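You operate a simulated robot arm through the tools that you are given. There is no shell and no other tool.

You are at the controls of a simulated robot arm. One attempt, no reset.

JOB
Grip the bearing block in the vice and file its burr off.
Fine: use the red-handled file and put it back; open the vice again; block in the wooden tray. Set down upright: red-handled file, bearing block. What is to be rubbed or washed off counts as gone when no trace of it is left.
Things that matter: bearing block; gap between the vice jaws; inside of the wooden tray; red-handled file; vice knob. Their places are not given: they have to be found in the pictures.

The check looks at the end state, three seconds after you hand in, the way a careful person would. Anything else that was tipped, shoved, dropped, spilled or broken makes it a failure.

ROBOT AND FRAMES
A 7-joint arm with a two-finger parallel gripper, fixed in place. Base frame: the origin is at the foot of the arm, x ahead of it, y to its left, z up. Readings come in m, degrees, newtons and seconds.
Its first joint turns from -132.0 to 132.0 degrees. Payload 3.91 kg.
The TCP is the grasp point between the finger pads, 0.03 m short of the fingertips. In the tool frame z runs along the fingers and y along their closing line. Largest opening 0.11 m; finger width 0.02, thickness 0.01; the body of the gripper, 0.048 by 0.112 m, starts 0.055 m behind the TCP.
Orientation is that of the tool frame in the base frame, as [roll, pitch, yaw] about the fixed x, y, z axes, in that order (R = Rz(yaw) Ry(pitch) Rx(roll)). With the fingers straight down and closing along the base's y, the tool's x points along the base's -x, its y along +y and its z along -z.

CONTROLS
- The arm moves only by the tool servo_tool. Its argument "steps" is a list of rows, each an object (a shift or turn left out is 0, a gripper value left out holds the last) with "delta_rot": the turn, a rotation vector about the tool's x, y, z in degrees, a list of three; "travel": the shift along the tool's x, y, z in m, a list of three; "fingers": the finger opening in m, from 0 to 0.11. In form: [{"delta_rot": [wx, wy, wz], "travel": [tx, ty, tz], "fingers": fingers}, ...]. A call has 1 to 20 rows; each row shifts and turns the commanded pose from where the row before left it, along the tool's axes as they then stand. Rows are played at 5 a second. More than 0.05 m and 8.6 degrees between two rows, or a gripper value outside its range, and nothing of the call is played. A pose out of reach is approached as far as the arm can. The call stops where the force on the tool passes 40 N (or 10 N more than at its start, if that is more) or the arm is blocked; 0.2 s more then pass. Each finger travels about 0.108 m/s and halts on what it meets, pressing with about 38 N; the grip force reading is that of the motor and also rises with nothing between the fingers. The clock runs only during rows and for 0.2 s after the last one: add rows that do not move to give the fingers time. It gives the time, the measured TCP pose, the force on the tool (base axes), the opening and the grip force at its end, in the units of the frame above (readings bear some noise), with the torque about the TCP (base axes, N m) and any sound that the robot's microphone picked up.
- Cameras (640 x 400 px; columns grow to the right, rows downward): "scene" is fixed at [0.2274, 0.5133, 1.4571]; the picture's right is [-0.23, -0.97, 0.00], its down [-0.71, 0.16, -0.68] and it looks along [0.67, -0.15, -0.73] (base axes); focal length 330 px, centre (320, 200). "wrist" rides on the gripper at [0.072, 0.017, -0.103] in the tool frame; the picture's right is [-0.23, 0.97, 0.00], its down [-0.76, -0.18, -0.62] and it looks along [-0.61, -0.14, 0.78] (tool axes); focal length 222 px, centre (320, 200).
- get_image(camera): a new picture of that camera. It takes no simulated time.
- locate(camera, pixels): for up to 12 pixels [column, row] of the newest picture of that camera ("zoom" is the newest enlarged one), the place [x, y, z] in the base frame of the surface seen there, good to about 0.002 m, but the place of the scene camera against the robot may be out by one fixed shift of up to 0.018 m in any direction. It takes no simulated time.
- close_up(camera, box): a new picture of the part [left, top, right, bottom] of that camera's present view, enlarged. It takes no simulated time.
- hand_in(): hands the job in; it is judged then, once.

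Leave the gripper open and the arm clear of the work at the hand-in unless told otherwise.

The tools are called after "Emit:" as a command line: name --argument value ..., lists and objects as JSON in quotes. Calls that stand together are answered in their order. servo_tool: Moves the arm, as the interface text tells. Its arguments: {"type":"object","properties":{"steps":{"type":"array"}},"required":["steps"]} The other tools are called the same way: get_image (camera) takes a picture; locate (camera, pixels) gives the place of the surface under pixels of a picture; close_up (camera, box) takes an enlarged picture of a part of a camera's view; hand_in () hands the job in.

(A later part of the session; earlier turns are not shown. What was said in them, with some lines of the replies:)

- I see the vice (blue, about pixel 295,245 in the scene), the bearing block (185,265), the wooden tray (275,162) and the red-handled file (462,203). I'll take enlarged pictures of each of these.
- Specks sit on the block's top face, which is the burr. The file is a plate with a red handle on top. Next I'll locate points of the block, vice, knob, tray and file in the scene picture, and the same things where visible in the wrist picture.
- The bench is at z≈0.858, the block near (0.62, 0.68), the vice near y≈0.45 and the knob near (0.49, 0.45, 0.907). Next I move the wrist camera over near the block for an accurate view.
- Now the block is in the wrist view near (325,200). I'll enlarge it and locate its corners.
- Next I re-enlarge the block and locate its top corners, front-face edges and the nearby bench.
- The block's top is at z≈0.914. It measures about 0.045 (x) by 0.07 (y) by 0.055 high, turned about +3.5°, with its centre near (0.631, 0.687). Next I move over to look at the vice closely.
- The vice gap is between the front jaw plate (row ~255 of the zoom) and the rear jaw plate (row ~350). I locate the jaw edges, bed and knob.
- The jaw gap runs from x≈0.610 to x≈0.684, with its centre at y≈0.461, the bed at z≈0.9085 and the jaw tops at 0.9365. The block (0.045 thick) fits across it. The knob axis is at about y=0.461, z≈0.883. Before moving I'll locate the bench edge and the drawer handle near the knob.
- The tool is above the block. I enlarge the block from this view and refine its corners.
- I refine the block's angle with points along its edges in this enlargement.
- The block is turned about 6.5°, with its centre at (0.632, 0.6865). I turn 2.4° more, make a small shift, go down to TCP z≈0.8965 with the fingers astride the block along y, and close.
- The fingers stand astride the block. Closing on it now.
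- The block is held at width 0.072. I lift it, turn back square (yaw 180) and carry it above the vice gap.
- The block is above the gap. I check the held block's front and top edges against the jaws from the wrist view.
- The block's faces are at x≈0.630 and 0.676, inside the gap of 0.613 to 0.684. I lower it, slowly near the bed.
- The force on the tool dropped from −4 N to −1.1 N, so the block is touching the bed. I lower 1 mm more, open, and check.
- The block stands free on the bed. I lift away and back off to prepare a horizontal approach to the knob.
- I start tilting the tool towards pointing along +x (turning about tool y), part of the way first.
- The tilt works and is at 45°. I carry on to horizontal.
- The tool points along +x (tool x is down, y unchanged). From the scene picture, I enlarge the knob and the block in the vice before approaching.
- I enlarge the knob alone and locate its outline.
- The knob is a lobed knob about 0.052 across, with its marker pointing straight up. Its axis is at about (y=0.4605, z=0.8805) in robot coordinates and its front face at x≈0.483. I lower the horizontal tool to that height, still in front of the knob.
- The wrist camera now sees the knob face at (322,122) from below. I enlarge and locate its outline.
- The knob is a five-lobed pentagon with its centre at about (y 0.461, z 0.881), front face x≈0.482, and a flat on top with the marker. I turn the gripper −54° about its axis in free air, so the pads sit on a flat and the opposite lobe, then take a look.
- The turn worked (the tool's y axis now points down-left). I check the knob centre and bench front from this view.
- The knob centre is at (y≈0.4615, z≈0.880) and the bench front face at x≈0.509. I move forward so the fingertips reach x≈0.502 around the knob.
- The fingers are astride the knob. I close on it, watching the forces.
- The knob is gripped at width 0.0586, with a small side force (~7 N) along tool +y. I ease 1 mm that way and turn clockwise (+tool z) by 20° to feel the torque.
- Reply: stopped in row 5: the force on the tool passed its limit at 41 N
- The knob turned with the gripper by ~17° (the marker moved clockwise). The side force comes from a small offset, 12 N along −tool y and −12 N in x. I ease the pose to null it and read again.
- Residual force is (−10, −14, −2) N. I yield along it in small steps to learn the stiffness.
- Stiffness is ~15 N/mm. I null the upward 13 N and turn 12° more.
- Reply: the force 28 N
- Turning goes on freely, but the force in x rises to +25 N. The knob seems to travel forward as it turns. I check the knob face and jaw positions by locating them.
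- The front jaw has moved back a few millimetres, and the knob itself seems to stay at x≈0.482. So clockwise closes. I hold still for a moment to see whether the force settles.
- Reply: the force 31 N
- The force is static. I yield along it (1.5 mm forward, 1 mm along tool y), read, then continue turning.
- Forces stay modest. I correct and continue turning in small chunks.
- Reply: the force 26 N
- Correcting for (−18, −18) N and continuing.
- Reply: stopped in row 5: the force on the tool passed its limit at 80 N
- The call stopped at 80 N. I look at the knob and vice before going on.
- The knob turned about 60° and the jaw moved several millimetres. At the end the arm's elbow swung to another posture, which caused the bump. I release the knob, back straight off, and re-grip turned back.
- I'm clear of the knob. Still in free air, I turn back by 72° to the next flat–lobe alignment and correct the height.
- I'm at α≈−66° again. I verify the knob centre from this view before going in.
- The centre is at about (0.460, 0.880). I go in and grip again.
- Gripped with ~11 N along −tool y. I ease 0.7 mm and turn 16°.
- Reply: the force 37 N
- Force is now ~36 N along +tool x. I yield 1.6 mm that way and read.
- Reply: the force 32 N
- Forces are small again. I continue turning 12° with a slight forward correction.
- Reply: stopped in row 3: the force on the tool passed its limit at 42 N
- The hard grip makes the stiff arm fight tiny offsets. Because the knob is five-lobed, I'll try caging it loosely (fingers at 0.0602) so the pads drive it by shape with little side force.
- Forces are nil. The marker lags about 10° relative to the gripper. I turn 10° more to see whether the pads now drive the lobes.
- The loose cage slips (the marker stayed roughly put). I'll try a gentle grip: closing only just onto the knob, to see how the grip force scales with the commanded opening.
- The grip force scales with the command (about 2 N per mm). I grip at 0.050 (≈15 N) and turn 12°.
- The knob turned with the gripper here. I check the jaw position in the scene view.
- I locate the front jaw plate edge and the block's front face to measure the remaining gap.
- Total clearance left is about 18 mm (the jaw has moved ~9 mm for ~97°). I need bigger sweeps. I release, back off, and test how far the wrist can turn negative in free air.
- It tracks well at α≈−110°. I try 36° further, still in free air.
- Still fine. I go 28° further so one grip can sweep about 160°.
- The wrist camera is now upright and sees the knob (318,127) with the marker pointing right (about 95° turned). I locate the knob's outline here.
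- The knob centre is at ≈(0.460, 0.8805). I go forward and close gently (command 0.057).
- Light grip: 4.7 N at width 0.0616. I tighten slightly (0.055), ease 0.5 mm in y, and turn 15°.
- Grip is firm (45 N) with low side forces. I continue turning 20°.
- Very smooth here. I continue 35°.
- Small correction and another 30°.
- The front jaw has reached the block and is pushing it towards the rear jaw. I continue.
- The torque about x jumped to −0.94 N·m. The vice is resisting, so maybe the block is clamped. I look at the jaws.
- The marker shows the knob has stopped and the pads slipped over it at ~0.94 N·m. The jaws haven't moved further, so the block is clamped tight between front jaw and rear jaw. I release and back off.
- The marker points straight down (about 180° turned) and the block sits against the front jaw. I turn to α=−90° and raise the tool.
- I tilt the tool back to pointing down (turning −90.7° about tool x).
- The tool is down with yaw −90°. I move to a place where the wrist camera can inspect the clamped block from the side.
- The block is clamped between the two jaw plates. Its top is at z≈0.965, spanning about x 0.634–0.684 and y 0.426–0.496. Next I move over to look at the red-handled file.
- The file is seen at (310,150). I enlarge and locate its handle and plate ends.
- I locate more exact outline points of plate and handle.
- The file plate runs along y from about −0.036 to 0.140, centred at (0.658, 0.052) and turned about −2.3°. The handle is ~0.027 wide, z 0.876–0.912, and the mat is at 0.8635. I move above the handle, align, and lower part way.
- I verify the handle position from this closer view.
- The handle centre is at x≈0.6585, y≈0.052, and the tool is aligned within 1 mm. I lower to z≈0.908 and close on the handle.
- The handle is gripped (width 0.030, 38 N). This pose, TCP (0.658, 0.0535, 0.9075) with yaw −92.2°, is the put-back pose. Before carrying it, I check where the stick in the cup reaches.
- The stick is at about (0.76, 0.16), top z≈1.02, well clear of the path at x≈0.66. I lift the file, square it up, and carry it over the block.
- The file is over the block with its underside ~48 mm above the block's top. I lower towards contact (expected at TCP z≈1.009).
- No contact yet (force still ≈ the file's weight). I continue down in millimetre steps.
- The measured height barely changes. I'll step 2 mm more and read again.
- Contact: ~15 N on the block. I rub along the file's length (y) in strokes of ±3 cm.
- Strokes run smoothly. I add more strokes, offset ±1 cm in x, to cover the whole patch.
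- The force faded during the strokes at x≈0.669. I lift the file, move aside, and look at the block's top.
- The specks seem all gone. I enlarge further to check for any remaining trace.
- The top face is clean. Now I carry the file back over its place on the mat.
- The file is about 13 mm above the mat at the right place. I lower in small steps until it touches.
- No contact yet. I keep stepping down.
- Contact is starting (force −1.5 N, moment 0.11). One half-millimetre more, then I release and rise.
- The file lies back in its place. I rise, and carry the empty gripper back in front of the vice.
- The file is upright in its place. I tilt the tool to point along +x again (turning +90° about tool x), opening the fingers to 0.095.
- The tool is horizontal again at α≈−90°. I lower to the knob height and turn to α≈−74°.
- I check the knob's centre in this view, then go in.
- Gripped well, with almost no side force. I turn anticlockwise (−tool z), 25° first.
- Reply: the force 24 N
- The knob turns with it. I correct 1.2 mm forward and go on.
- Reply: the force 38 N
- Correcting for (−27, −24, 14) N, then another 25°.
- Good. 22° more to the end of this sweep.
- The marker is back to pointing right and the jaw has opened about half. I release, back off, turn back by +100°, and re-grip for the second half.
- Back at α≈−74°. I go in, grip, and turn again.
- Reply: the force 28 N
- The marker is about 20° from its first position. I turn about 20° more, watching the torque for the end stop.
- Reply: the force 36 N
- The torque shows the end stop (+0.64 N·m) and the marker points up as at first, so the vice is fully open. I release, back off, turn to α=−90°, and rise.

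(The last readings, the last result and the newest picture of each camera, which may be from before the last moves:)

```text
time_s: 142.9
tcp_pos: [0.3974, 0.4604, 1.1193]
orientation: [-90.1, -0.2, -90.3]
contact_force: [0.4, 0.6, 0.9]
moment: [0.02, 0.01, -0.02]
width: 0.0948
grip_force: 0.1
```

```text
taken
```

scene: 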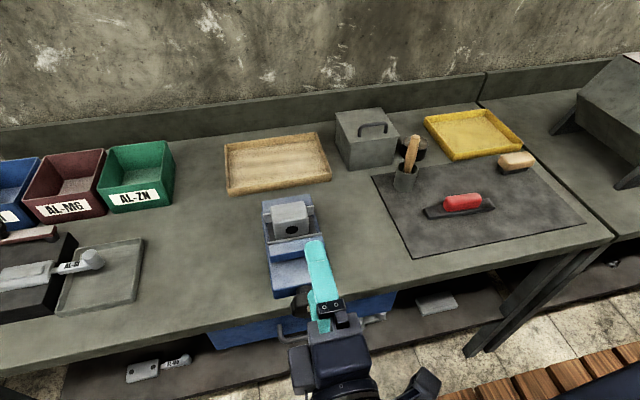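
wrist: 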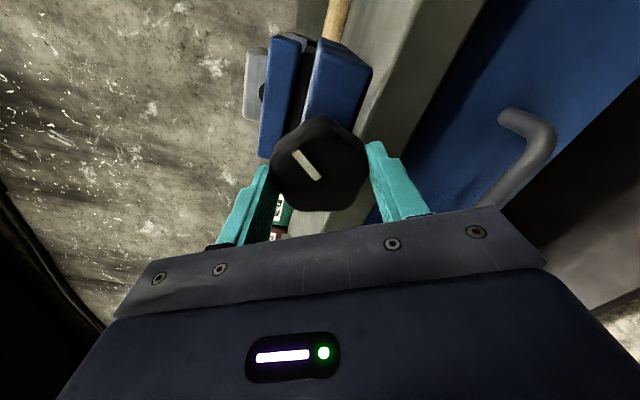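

Clear of the knob. I tilt the tool down, then turn it by +90° about its axis so the fingers close along y.

Emit:
servo_tool --steps '[{"delta_rot": [-8.2, 0, 0]}, {"delta_rot": [-8.2, 0, 0]}, {"delta_rot": [-8.2, 0, 0]}, {"delta_rot": [-8.2, 0, 0]}, {"delta_rot": [-8.2, 0, 0]}, {"delta_rot": [-8.2, 0, 0]}, {"delta_rot": [-8.2, 0, 0]}, {"delta_rot": [-8.2, 0, 0]}, {"delta_rot": [-8.2, 0, 0]}, {"delta_rot": [-8.2, 0, 0]}, {"delta_rot": [-8.0, 0, 0]}, {}]'

Emit:
servo_tool --steps '[{"delta_rot": [0, 0, 8.2]}, {"delta_rot": [0, 0, 8.2]}, {"delta_rot": [0, 0, 8.2]}, {"delta_rot": [0, 0, 8.2]}, {"delta_rot": [0, 0, 8.2]}, {"delta_rot": [0, 0, 8.2]}, {"delta_rot": [0, 0, 8.2]}, {"delta_rot": [0, 0, 8.2]}, {"delta_rot": [0, 0, 8.2]}, {"delta_rot": [0, 0, 8.2]}, {"delta_rot": [0, 0, 7.7]}, {}]'

Emit:
get_image --camera "wrist"

Emit:
get_image --camera "scene"

```text
time_s: 145.5
tcp_pos: [0.3931, 0.4609, 1.1202]
orientation: [179.9, -0.2, -90.3]
contact_force: [-0.2, -0.3, -0.3]
moment: [-0.02, 0.0, 0.0]
width: 0.0951
grip_force: 0.1
```

```text
time_s: 148.1
tcp_pos: [0.393, 0.4624, 1.1198]
orientation: [-179.8, 0.0, 179.8]
contact_force: [0.3, 0.0, -0.4]
moment: [-0.02, 0.02, -0.02]
width: 0.0948
grip_force: 0.2
```

```text
taken
```

wrist: 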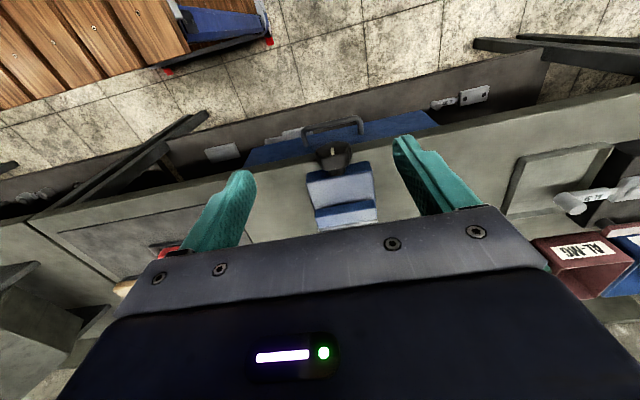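

```text
taken
```

scene: 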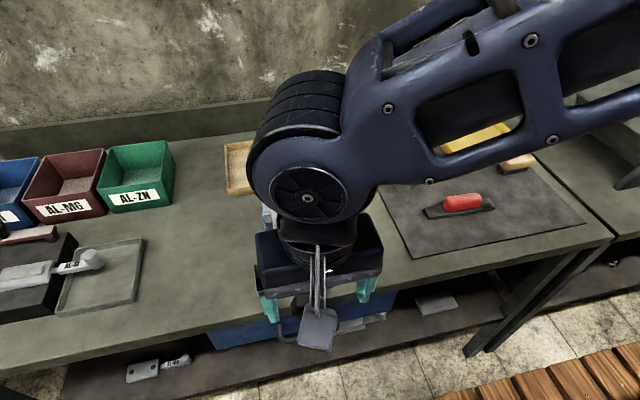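

I move to look at the block and the opened vice from above.

Emit:
servo_tool --steps '[{"travel": [-0.0357, 0.0033, 0.02]}, {"travel": [-0.0357, 0.0033, 0.02]}, {"travel": [-0.0357, 0.0033, 0.02]}, {}]'

Emit:
get_image --camera "wrist"

Emit:
close_up --camera "wrist" --box '[260, 110, 400, 230]'

```text
time_s: 149.1
tcp_pos: [0.5022, 0.4718, 1.0611]
orientation: [-179.8, 0.0, 179.9]
contact_force: [-0.5, -0.4, 0.4]
moment: [0.01, -0.01, -0.01]
width: 0.0948
grip_force: 0.1
```

```text
taken
```

wrist: 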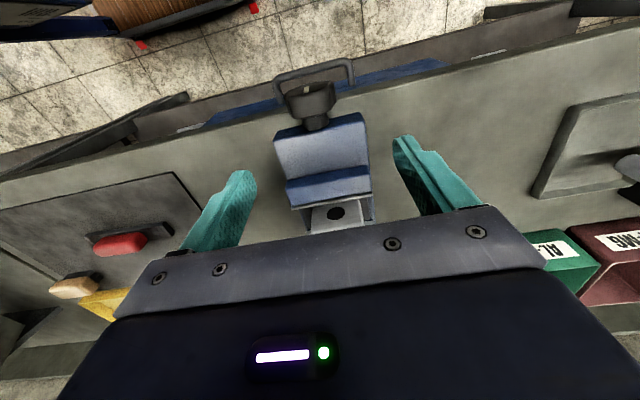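

```text
3.33 times, centred on (330, 170) of wrist
```

zoom: 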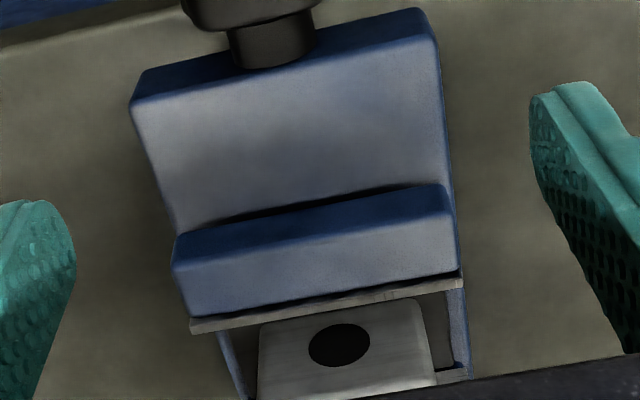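

I move forward and up for a fuller view of the block.

Emit:
servo_tool --steps '[{"travel": [-0.044, -0.0035, -0.02]}, {"travel": [-0.044, -0.0035, -0.02]}, {}]'

Emit:
get_image --camera "wrist"

Emit:
close_up --camera "wrist" --box '[270, 120, 390, 220]'

Emit:
locate --camera "zoom" --pixels '[[320, 200], [200, 200], [420, 200], [300, 150], [300, 250], [320, 300]]'

```text
time_s: 149.9
tcp_pos: [0.5887, 0.4614, 1.0977]
orientation: [-179.8, 0.0, 180.0]
contact_force: [0.9, 0.2, 0.2]
moment: [-0.02, -0.01, -0.01]
width: 0.0952
grip_force: 0.0
```

```text
taken
```

wrist: 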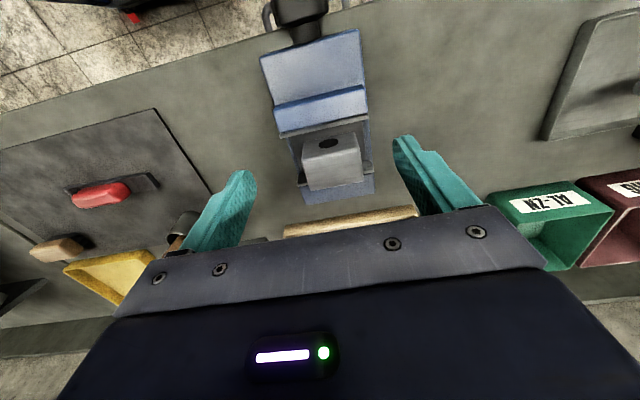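

```text
4.00 times, centred on (330, 170) of wrist
```

zoom: 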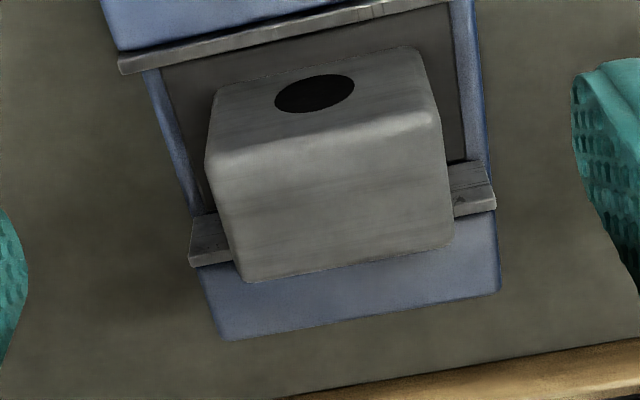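

```text
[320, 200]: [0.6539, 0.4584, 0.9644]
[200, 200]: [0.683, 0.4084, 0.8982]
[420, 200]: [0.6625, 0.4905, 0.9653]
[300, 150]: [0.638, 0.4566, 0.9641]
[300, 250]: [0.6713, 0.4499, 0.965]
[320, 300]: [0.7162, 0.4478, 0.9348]
```

I zoom more on the block's top face for any speck left, and locate its edges.

Emit:
close_up --camera "wrist" --box '[297, 130, 367, 196]'

Emit:
locate --camera "zoom" --pixels '[[180, 220], [200, 300], [500, 160], [525, 240], [230, 350], [480, 310], [180, 175], [480, 120], [340, 240], [300, 160]]'

```text
6.06 times, centred on (332, 163) of wrist
```

zoom: 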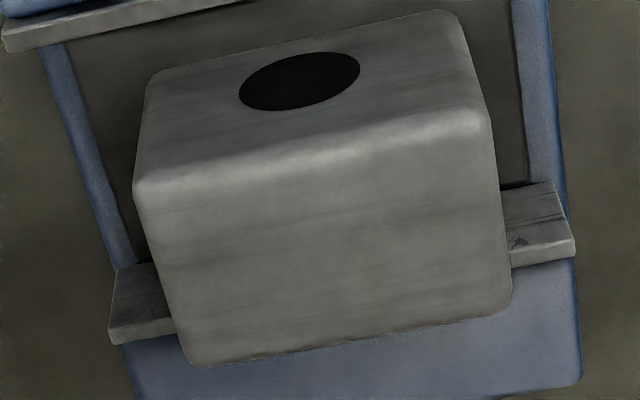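

```text
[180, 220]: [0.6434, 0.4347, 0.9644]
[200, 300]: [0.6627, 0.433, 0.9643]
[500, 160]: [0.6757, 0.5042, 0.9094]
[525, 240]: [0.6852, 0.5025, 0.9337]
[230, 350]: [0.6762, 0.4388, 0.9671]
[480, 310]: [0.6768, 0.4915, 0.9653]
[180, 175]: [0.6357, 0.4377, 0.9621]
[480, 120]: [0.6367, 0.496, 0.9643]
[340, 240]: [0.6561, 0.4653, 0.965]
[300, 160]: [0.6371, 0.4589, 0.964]
```

The face is clean. The block is centred near (0.658, 0.462). I move above it and lower the fingers astride it.

Emit:
servo_tool --steps '[{"travel": [-0.0345, 0.0003, 0], "fingers": 0.1}, {"travel": [-0.0345, 0, 0]}, {}, {"travel": [0, 0, 0.04]}, {"travel": [0, 0, 0.04]}, {"travel": [0, 0, 0.035]}, {"travel": [0, 0, 0.025]}, {"travel": [0, 0, 0.009]}, {}]'

Emit:
get_image --camera "wrist"

Emit:
close_up --camera "scene" --box '[230, 150, 350, 310]'

```text
time_s: 151.9
tcp_pos: [0.6595, 0.4633, 0.9491]
orientation: [-179.8, 0.0, 180.0]
contact_force: [-0.4, -0.3, 0.7]
moment: [0.01, -0.01, -0.03]
width: 0.1002
grip_force: 0.1
```

```text
taken
```

wrist: 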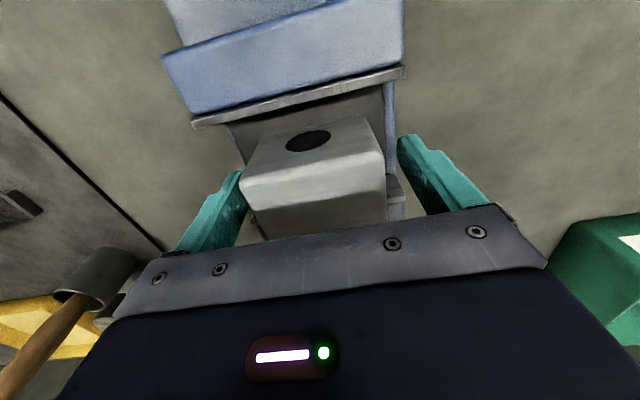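

```text
2.50 times, centred on (290, 230) of scene
```

zoom: 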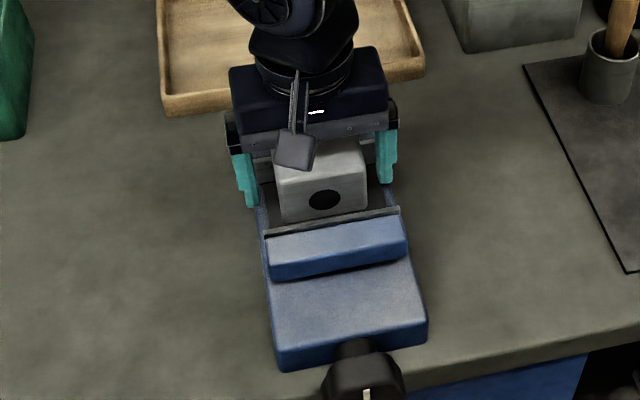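

The fingers are astride the block. I close and lift it.

Emit:
servo_tool --steps '[{"fingers": 0.085}, {"fingers": 0.07}, {"fingers": 0.055}, {}, {}]'

Emit:
servo_tool --steps '[{"travel": [0, 0, -0.01]}, {"travel": [0, 0, -0.02]}, {"travel": [0, 0, -0.04]}, {"travel": [0, 0, -0.04]}, {"travel": [0, 0, -0.04]}, {}]'

Emit:
get_image --camera "wrist"

Emit:
get_image --camera "scene"

```text
time_s: 153.1
tcp_pos: [0.6579, 0.4637, 0.9502]
orientation: [-179.8, 0.0, -180.0]
contact_force: [0.7, -1.4, 0.4]
moment: [0.08, -0.05, -0.01]
width: 0.0718
grip_force: 38.1
```

```text
time_s: 154.5
tcp_pos: [0.6563, 0.4637, 1.1008]
orientation: [-179.8, 0.1, 180.0]
contact_force: [0.2, 0.4, -4.2]
moment: [0.01, 0.01, 0.01]
width: 0.0716
grip_force: 37.6
```

```text
taken
```

wrist: 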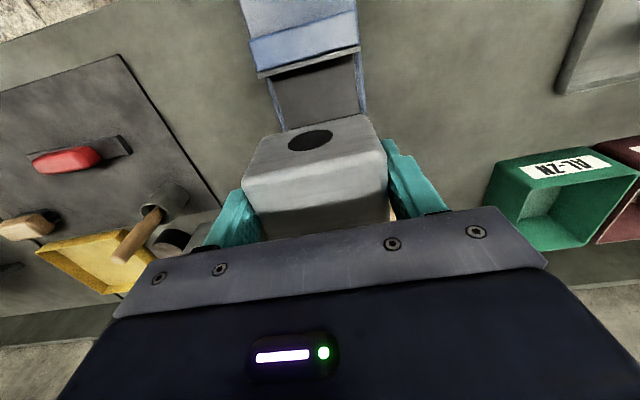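

```text
taken
```

scene: 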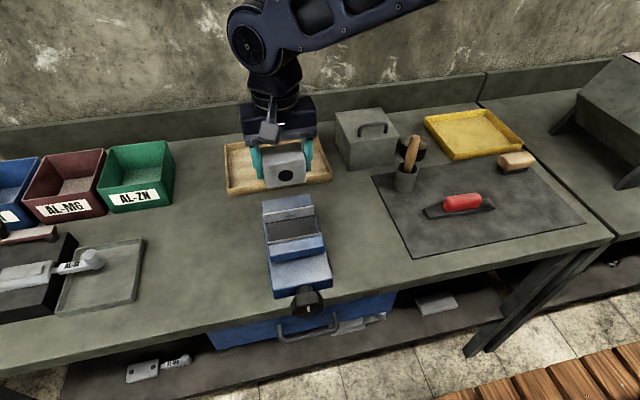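

The block is held at width 0.0718. I locate the wooden tray's rim and floor in the scene picture.

Emit:
close_up --camera "scene" --box '[215, 120, 345, 205]'

Emit:
locate --camera "scene" --pixels '[[230, 192], [331, 177], [226, 146], [318, 136], [234, 183], [320, 172], [236, 150], [240, 170], [322, 160], [325, 181], [245, 192], [238, 187]]'

```text
4.71 times, centred on (280, 162) of scene
```

zoom: 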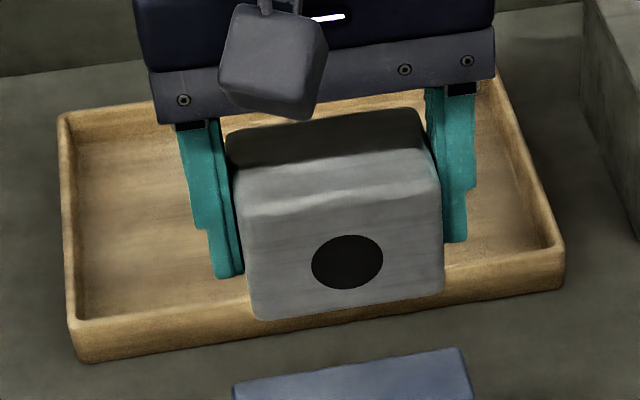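

```text
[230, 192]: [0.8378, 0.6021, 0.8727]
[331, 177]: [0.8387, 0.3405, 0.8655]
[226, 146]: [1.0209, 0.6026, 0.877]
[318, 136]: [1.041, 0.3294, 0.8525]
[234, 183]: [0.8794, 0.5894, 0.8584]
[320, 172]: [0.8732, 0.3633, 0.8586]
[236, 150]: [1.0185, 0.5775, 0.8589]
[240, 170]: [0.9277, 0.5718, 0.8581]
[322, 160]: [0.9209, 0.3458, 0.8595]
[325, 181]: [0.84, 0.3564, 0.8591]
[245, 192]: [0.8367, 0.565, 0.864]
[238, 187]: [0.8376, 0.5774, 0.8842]
```

The tray's inside in robot coordinates is about x from 0.842, y 0.341–0.581, floor z≈0.8635, rim top ≈0.885. I'll set the block at about (0.878, 0.412), within reach. First I check the grey box beside the tray.

Emit:
locate --camera "scene" --pixels '[[340, 120], [350, 160], [352, 128], [345, 150], [390, 160], [370, 125], [338, 112]]'

Emit:
servo_tool --steps '[{"travel": [-0.0444, -0.0104, 0]}, {"travel": [-0.0444, -0.0104, 0]}, {"travel": [-0.0444, -0.0104, 0]}, {"travel": [-0.0444, -0.0104, 0]}, {"travel": [-0.0444, -0.0104, 0]}, {}]'

Emit:
get_image --camera "scene"

Emit:
get_image --camera "wrist"

```text
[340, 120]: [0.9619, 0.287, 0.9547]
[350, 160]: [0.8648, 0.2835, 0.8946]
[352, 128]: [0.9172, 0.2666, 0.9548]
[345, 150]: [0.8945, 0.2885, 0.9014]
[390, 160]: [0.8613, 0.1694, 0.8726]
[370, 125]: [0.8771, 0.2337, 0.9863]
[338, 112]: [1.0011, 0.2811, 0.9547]
```

```text
time_s: 155.9
tcp_pos: [0.8781, 0.4117, 1.1034]
orientation: [-179.8, 0.0, -180.0]
contact_force: [0.6, 0.0, -3.1]
moment: [0.01, 0.02, 0.0]
width: 0.0718
grip_force: 37.9
```

```text
taken
```

scene: 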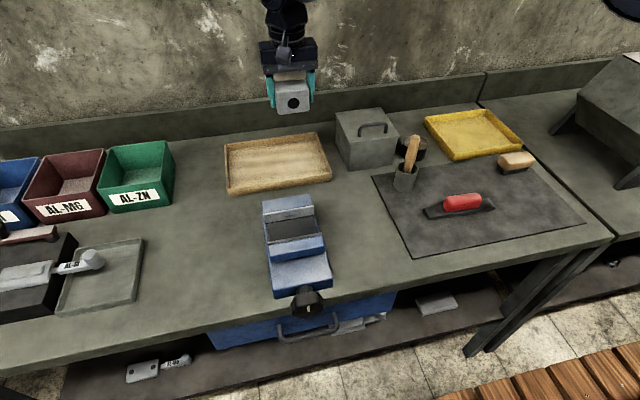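

```text
taken
```

wrist: 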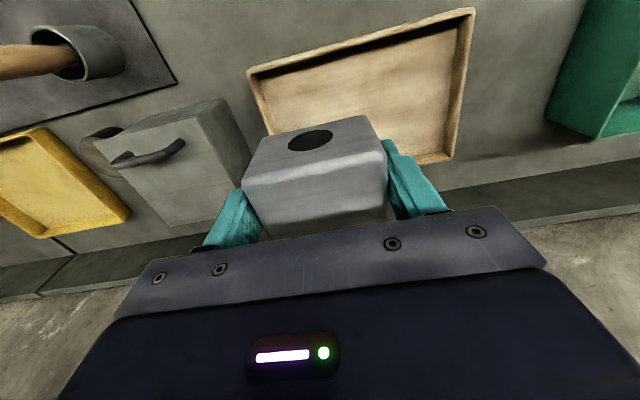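

The pose was reached with the tool down. I locate the tray's rim and floor from the wrist view to fix the target.

Emit:
locate --camera "wrist" --pixels '[[252, 72], [300, 60], [400, 30], [262, 100], [268, 110], [350, 85], [300, 75], [400, 50], [290, 100], [440, 60], [440, 155], [225, 130]]'

Emit:
close_up --camera "wrist" --box '[230, 0, 480, 200]'

```text
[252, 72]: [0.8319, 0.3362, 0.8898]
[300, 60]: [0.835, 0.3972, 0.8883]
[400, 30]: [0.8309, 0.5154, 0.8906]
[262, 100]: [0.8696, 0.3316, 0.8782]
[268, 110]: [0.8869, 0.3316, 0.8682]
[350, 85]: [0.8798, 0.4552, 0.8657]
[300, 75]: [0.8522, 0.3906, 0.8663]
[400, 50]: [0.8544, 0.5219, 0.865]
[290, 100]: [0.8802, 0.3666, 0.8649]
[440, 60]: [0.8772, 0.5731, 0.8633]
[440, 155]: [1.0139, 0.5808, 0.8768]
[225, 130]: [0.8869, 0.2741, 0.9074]
```

```text
2.00 times, centred on (355, 100) of wrist
```

zoom: 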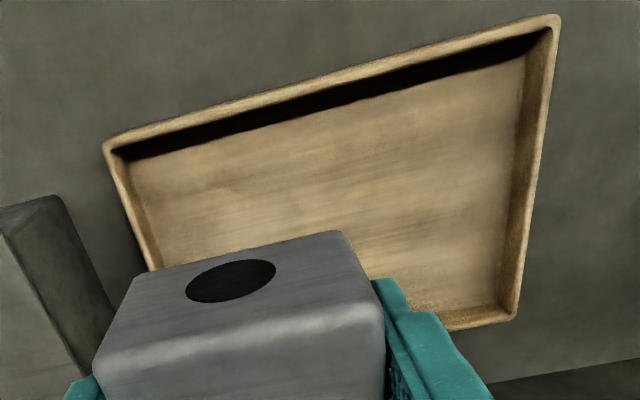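

Tray floor z≈0.865 and inner walls are at x≈0.84 and y≈0.335. The target (0.878, 0.412) is well inside. I lower the block.

Emit:
servo_tool --steps '[{"travel": [0, 0, 0.045]}, {"travel": [0, 0, 0.045]}, {"travel": [0, 0, 0.045]}, {"travel": [0, 0, 0.035]}, {"travel": [0, 0, 0.015]}, {"travel": [0, 0, 0.005]}, {}, {}]'

Emit:
get_image --camera "scene"

Emit:
get_image --camera "wrist"

```text
time_s: 157.7
tcp_pos: [0.8792, 0.4119, 0.9102]
orientation: [-179.9, 0.0, 180.0]
contact_force: [0.0, -0.5, -5.0]
moment: [0.01, -0.02, -0.03]
width: 0.0718
grip_force: 38.2
```

```text
taken
```

scene: 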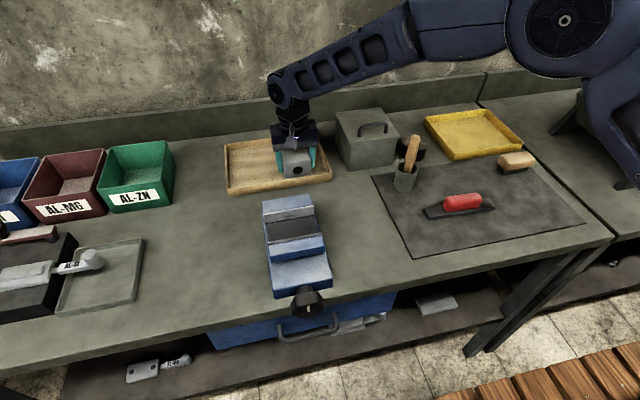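

```text
taken
```

wrist: 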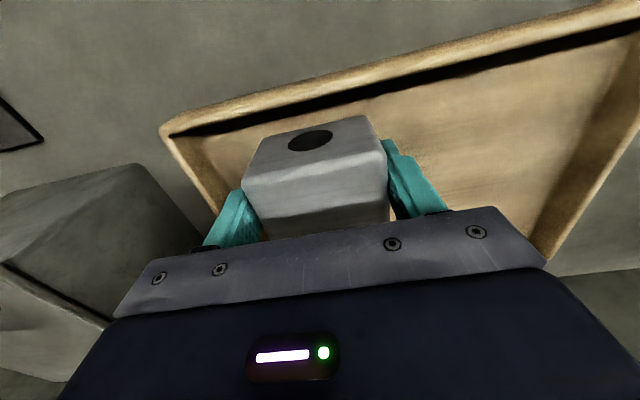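

The block is inside the tray walls, a few mm above the floor. I step down until it touches.

Emit:
servo_tool --steps '[{"travel": [0, 0, 0.002]}, {}]'

Emit:
servo_tool --steps '[{"travel": [0, 0, 0.001]}, {}]'

Emit:
servo_tool --steps '[{"travel": [0, 0, 0.001]}, {}]'

```text
time_s: 158.3
tcp_pos: [0.8791, 0.4125, 0.9076]
orientation: [-179.8, 0.0, -179.9]
contact_force: [-0.1, -0.3, -3.6]
moment: [0.01, -0.02, -0.02]
width: 0.0719
grip_force: 37.8
```

```text
time_s: 158.9
tcp_pos: [0.878, 0.4116, 0.9069]
orientation: [-179.7, 0.0, 180.0]
contact_force: [0.0, 0.1, -4.5]
moment: [0.04, -0.01, 0.02]
width: 0.0719
grip_force: 37.5
```

```text
time_s: 159.5
tcp_pos: [0.8792, 0.4117, 0.9077]
orientation: [-179.8, -0.1, -180.0]
contact_force: [-0.3, 0.1, -3.9]
moment: [0.02, 0.0, -0.01]
width: 0.0716
grip_force: 38.1
```

Emit:
servo_tool --steps '[{"travel": [0, 0, 0.001]}, {}]'

Emit:
servo_tool --steps '[{"travel": [0, 0, 0.001]}, {}]'

```text
time_s: 160.1
tcp_pos: [0.8783, 0.4118, 0.9077]
orientation: [-179.8, 0.0, 180.0]
contact_force: [-0.2, -0.5, -5.2]
moment: [-0.02, 0.02, 0.0]
width: 0.0716
grip_force: 37.9
```

```text
time_s: 160.7
tcp_pos: [0.8792, 0.4115, 0.9052]
orientation: [-179.9, 0.0, 180.0]
contact_force: [-1.4, -1.4, 4.2]
moment: [0.23, 0.23, 0.07]
width: 0.072
grip_force: 38.3
```

Contact with the floor (+4 N). I open the fingers to 0.095 and check.

Emit:
servo_tool --steps '[{"fingers": 0.074}, {"fingers": 0.08}, {"fingers": 0.095}, {}, {}]'

Emit:
get_image --camera "wrist"

```text
time_s: 161.9
tcp_pos: [0.8791, 0.4106, 0.9056]
orientation: [-179.8, 0.0, 179.9]
contact_force: [-0.7, -0.2, -0.8]
moment: [0.0, 0.01, -0.03]
width: 0.0951
grip_force: 0.0
```

```text
taken
```

wrist: 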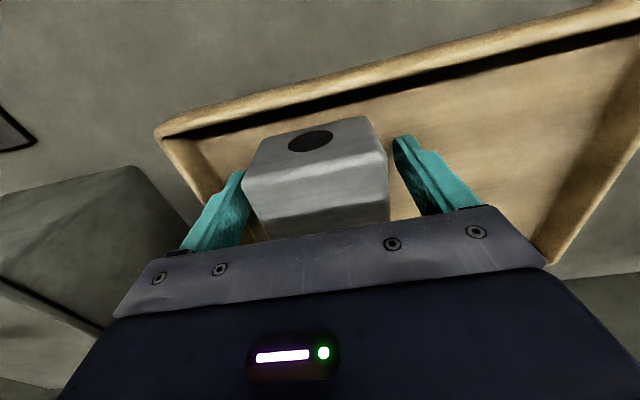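

The block stands free in the tray. I rise straight up and retreat to a clear place above the bench.

Emit:
servo_tool --steps '[{"travel": [0, 0, -0.02]}, {"travel": [0, 0, -0.04]}, {"travel": [0, 0, -0.045]}, {"travel": [0, 0, -0.045]}, {"travel": [0, 0, -0.045]}, {"travel": [0.045, 0, 0]}, {"travel": [0.045, 0, 0]}, {"travel": [0.045, 0, 0]}, {"travel": [0.045, 0, 0]}, {"travel": [0.045, 0, 0]}, {"travel": [0.045, 0, -0.01]}, {"travel": [0.045, 0, -0.01]}, {"travel": [0.045, 0, -0.01]}, {}]'

Emit:
get_image --camera "wrist"

Emit:
get_image --camera "scene"

```text
time_s: 164.9
tcp_pos: [0.52, 0.4117, 1.1297]
orientation: [-179.8, 0.0, 180.0]
contact_force: [0.2, 0.2, 0.1]
moment: [0.0, 0.05, 0.03]
width: 0.0949
grip_force: 0.0
```

```text
taken
```

wrist: 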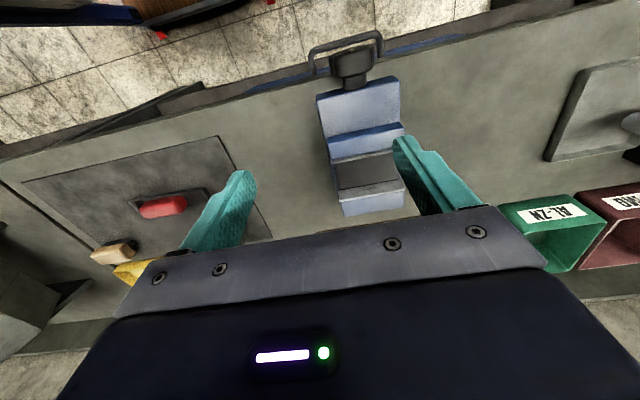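

```text
taken
```

scene: 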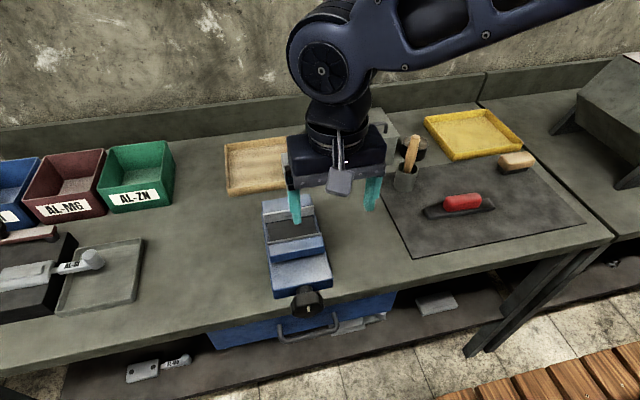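

The gripper hides the tray from the scene camera, so I move back to about the starting pose and check everything.

Emit:
servo_tool --steps '[{"travel": [0.02, -0.0267, -0.025]}, {"travel": [0.02, -0.0267, -0.025]}, {"travel": [0.02, -0.0267, -0.025]}, {"fingers": 0.11}, {}]'

Emit:
get_image --camera "scene"

Emit:
close_up --camera "scene" --box '[215, 120, 345, 320]'

Emit:
close_up --camera "scene" --box '[265, 135, 325, 195]'

```text
time_s: 166.1
tcp_pos: [0.4587, 0.3323, 1.2049]
orientation: [-179.8, 0.0, -180.0]
contact_force: [-0.2, 0.7, -0.1]
moment: [0.0, 0.01, 0.02]
width: 0.11
grip_force: 0.0
```

```text
taken
```

scene: 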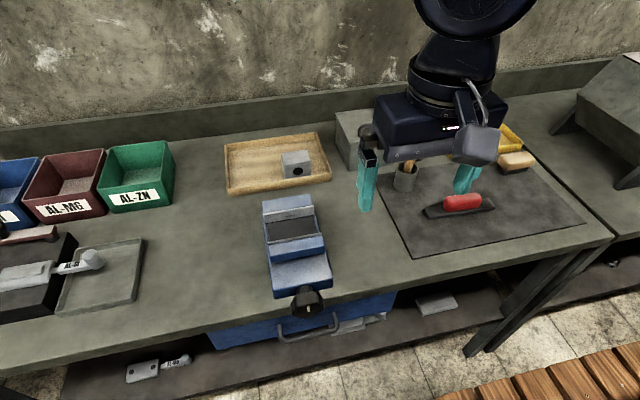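

```text
2.00 times, centred on (280, 220) of scene
```

zoom: 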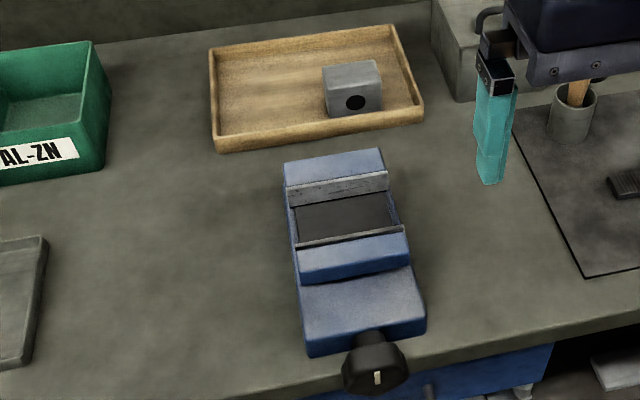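

```text
6.67 times, centred on (295, 165) of scene
```

zoom: 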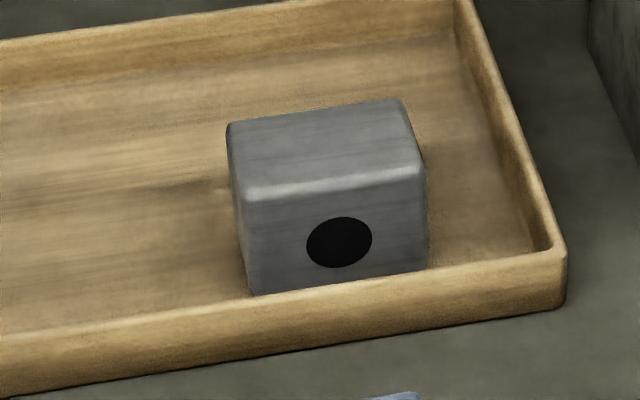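

The block stands upright in the wooden tray and its top shows no trace of the burr. The vice is open with its marker up as at first, and the red-handled file is upright in its old place. Everything else looks unchanged, and the gripper is open and clear. I hand the job in.

Emit:
hand_in

```text
The job is handed in.
```

The job is handed in; I have no verdict from the check yet. This is the end state I saw in the last pictures:

- **Block:** It stands upright inside the wooden tray. Close-ups from both cameras show no trace of the burr on its top face.
- **File:** The red-handled file is upright, back where it lay on the mat.
- **Vice:** It is open again to its starting position, with the marker on the knob pointing up.
- **Arm:** The gripper is open and near its starting pose, clear of the work.
- **Surroundings:** I saw nothing else moved or tipped compared with the first picture.

While I was closing the vice, the arm swung to another posture and the force on the tool briefly passed 80 N. Nothing looked displaced afterwards.
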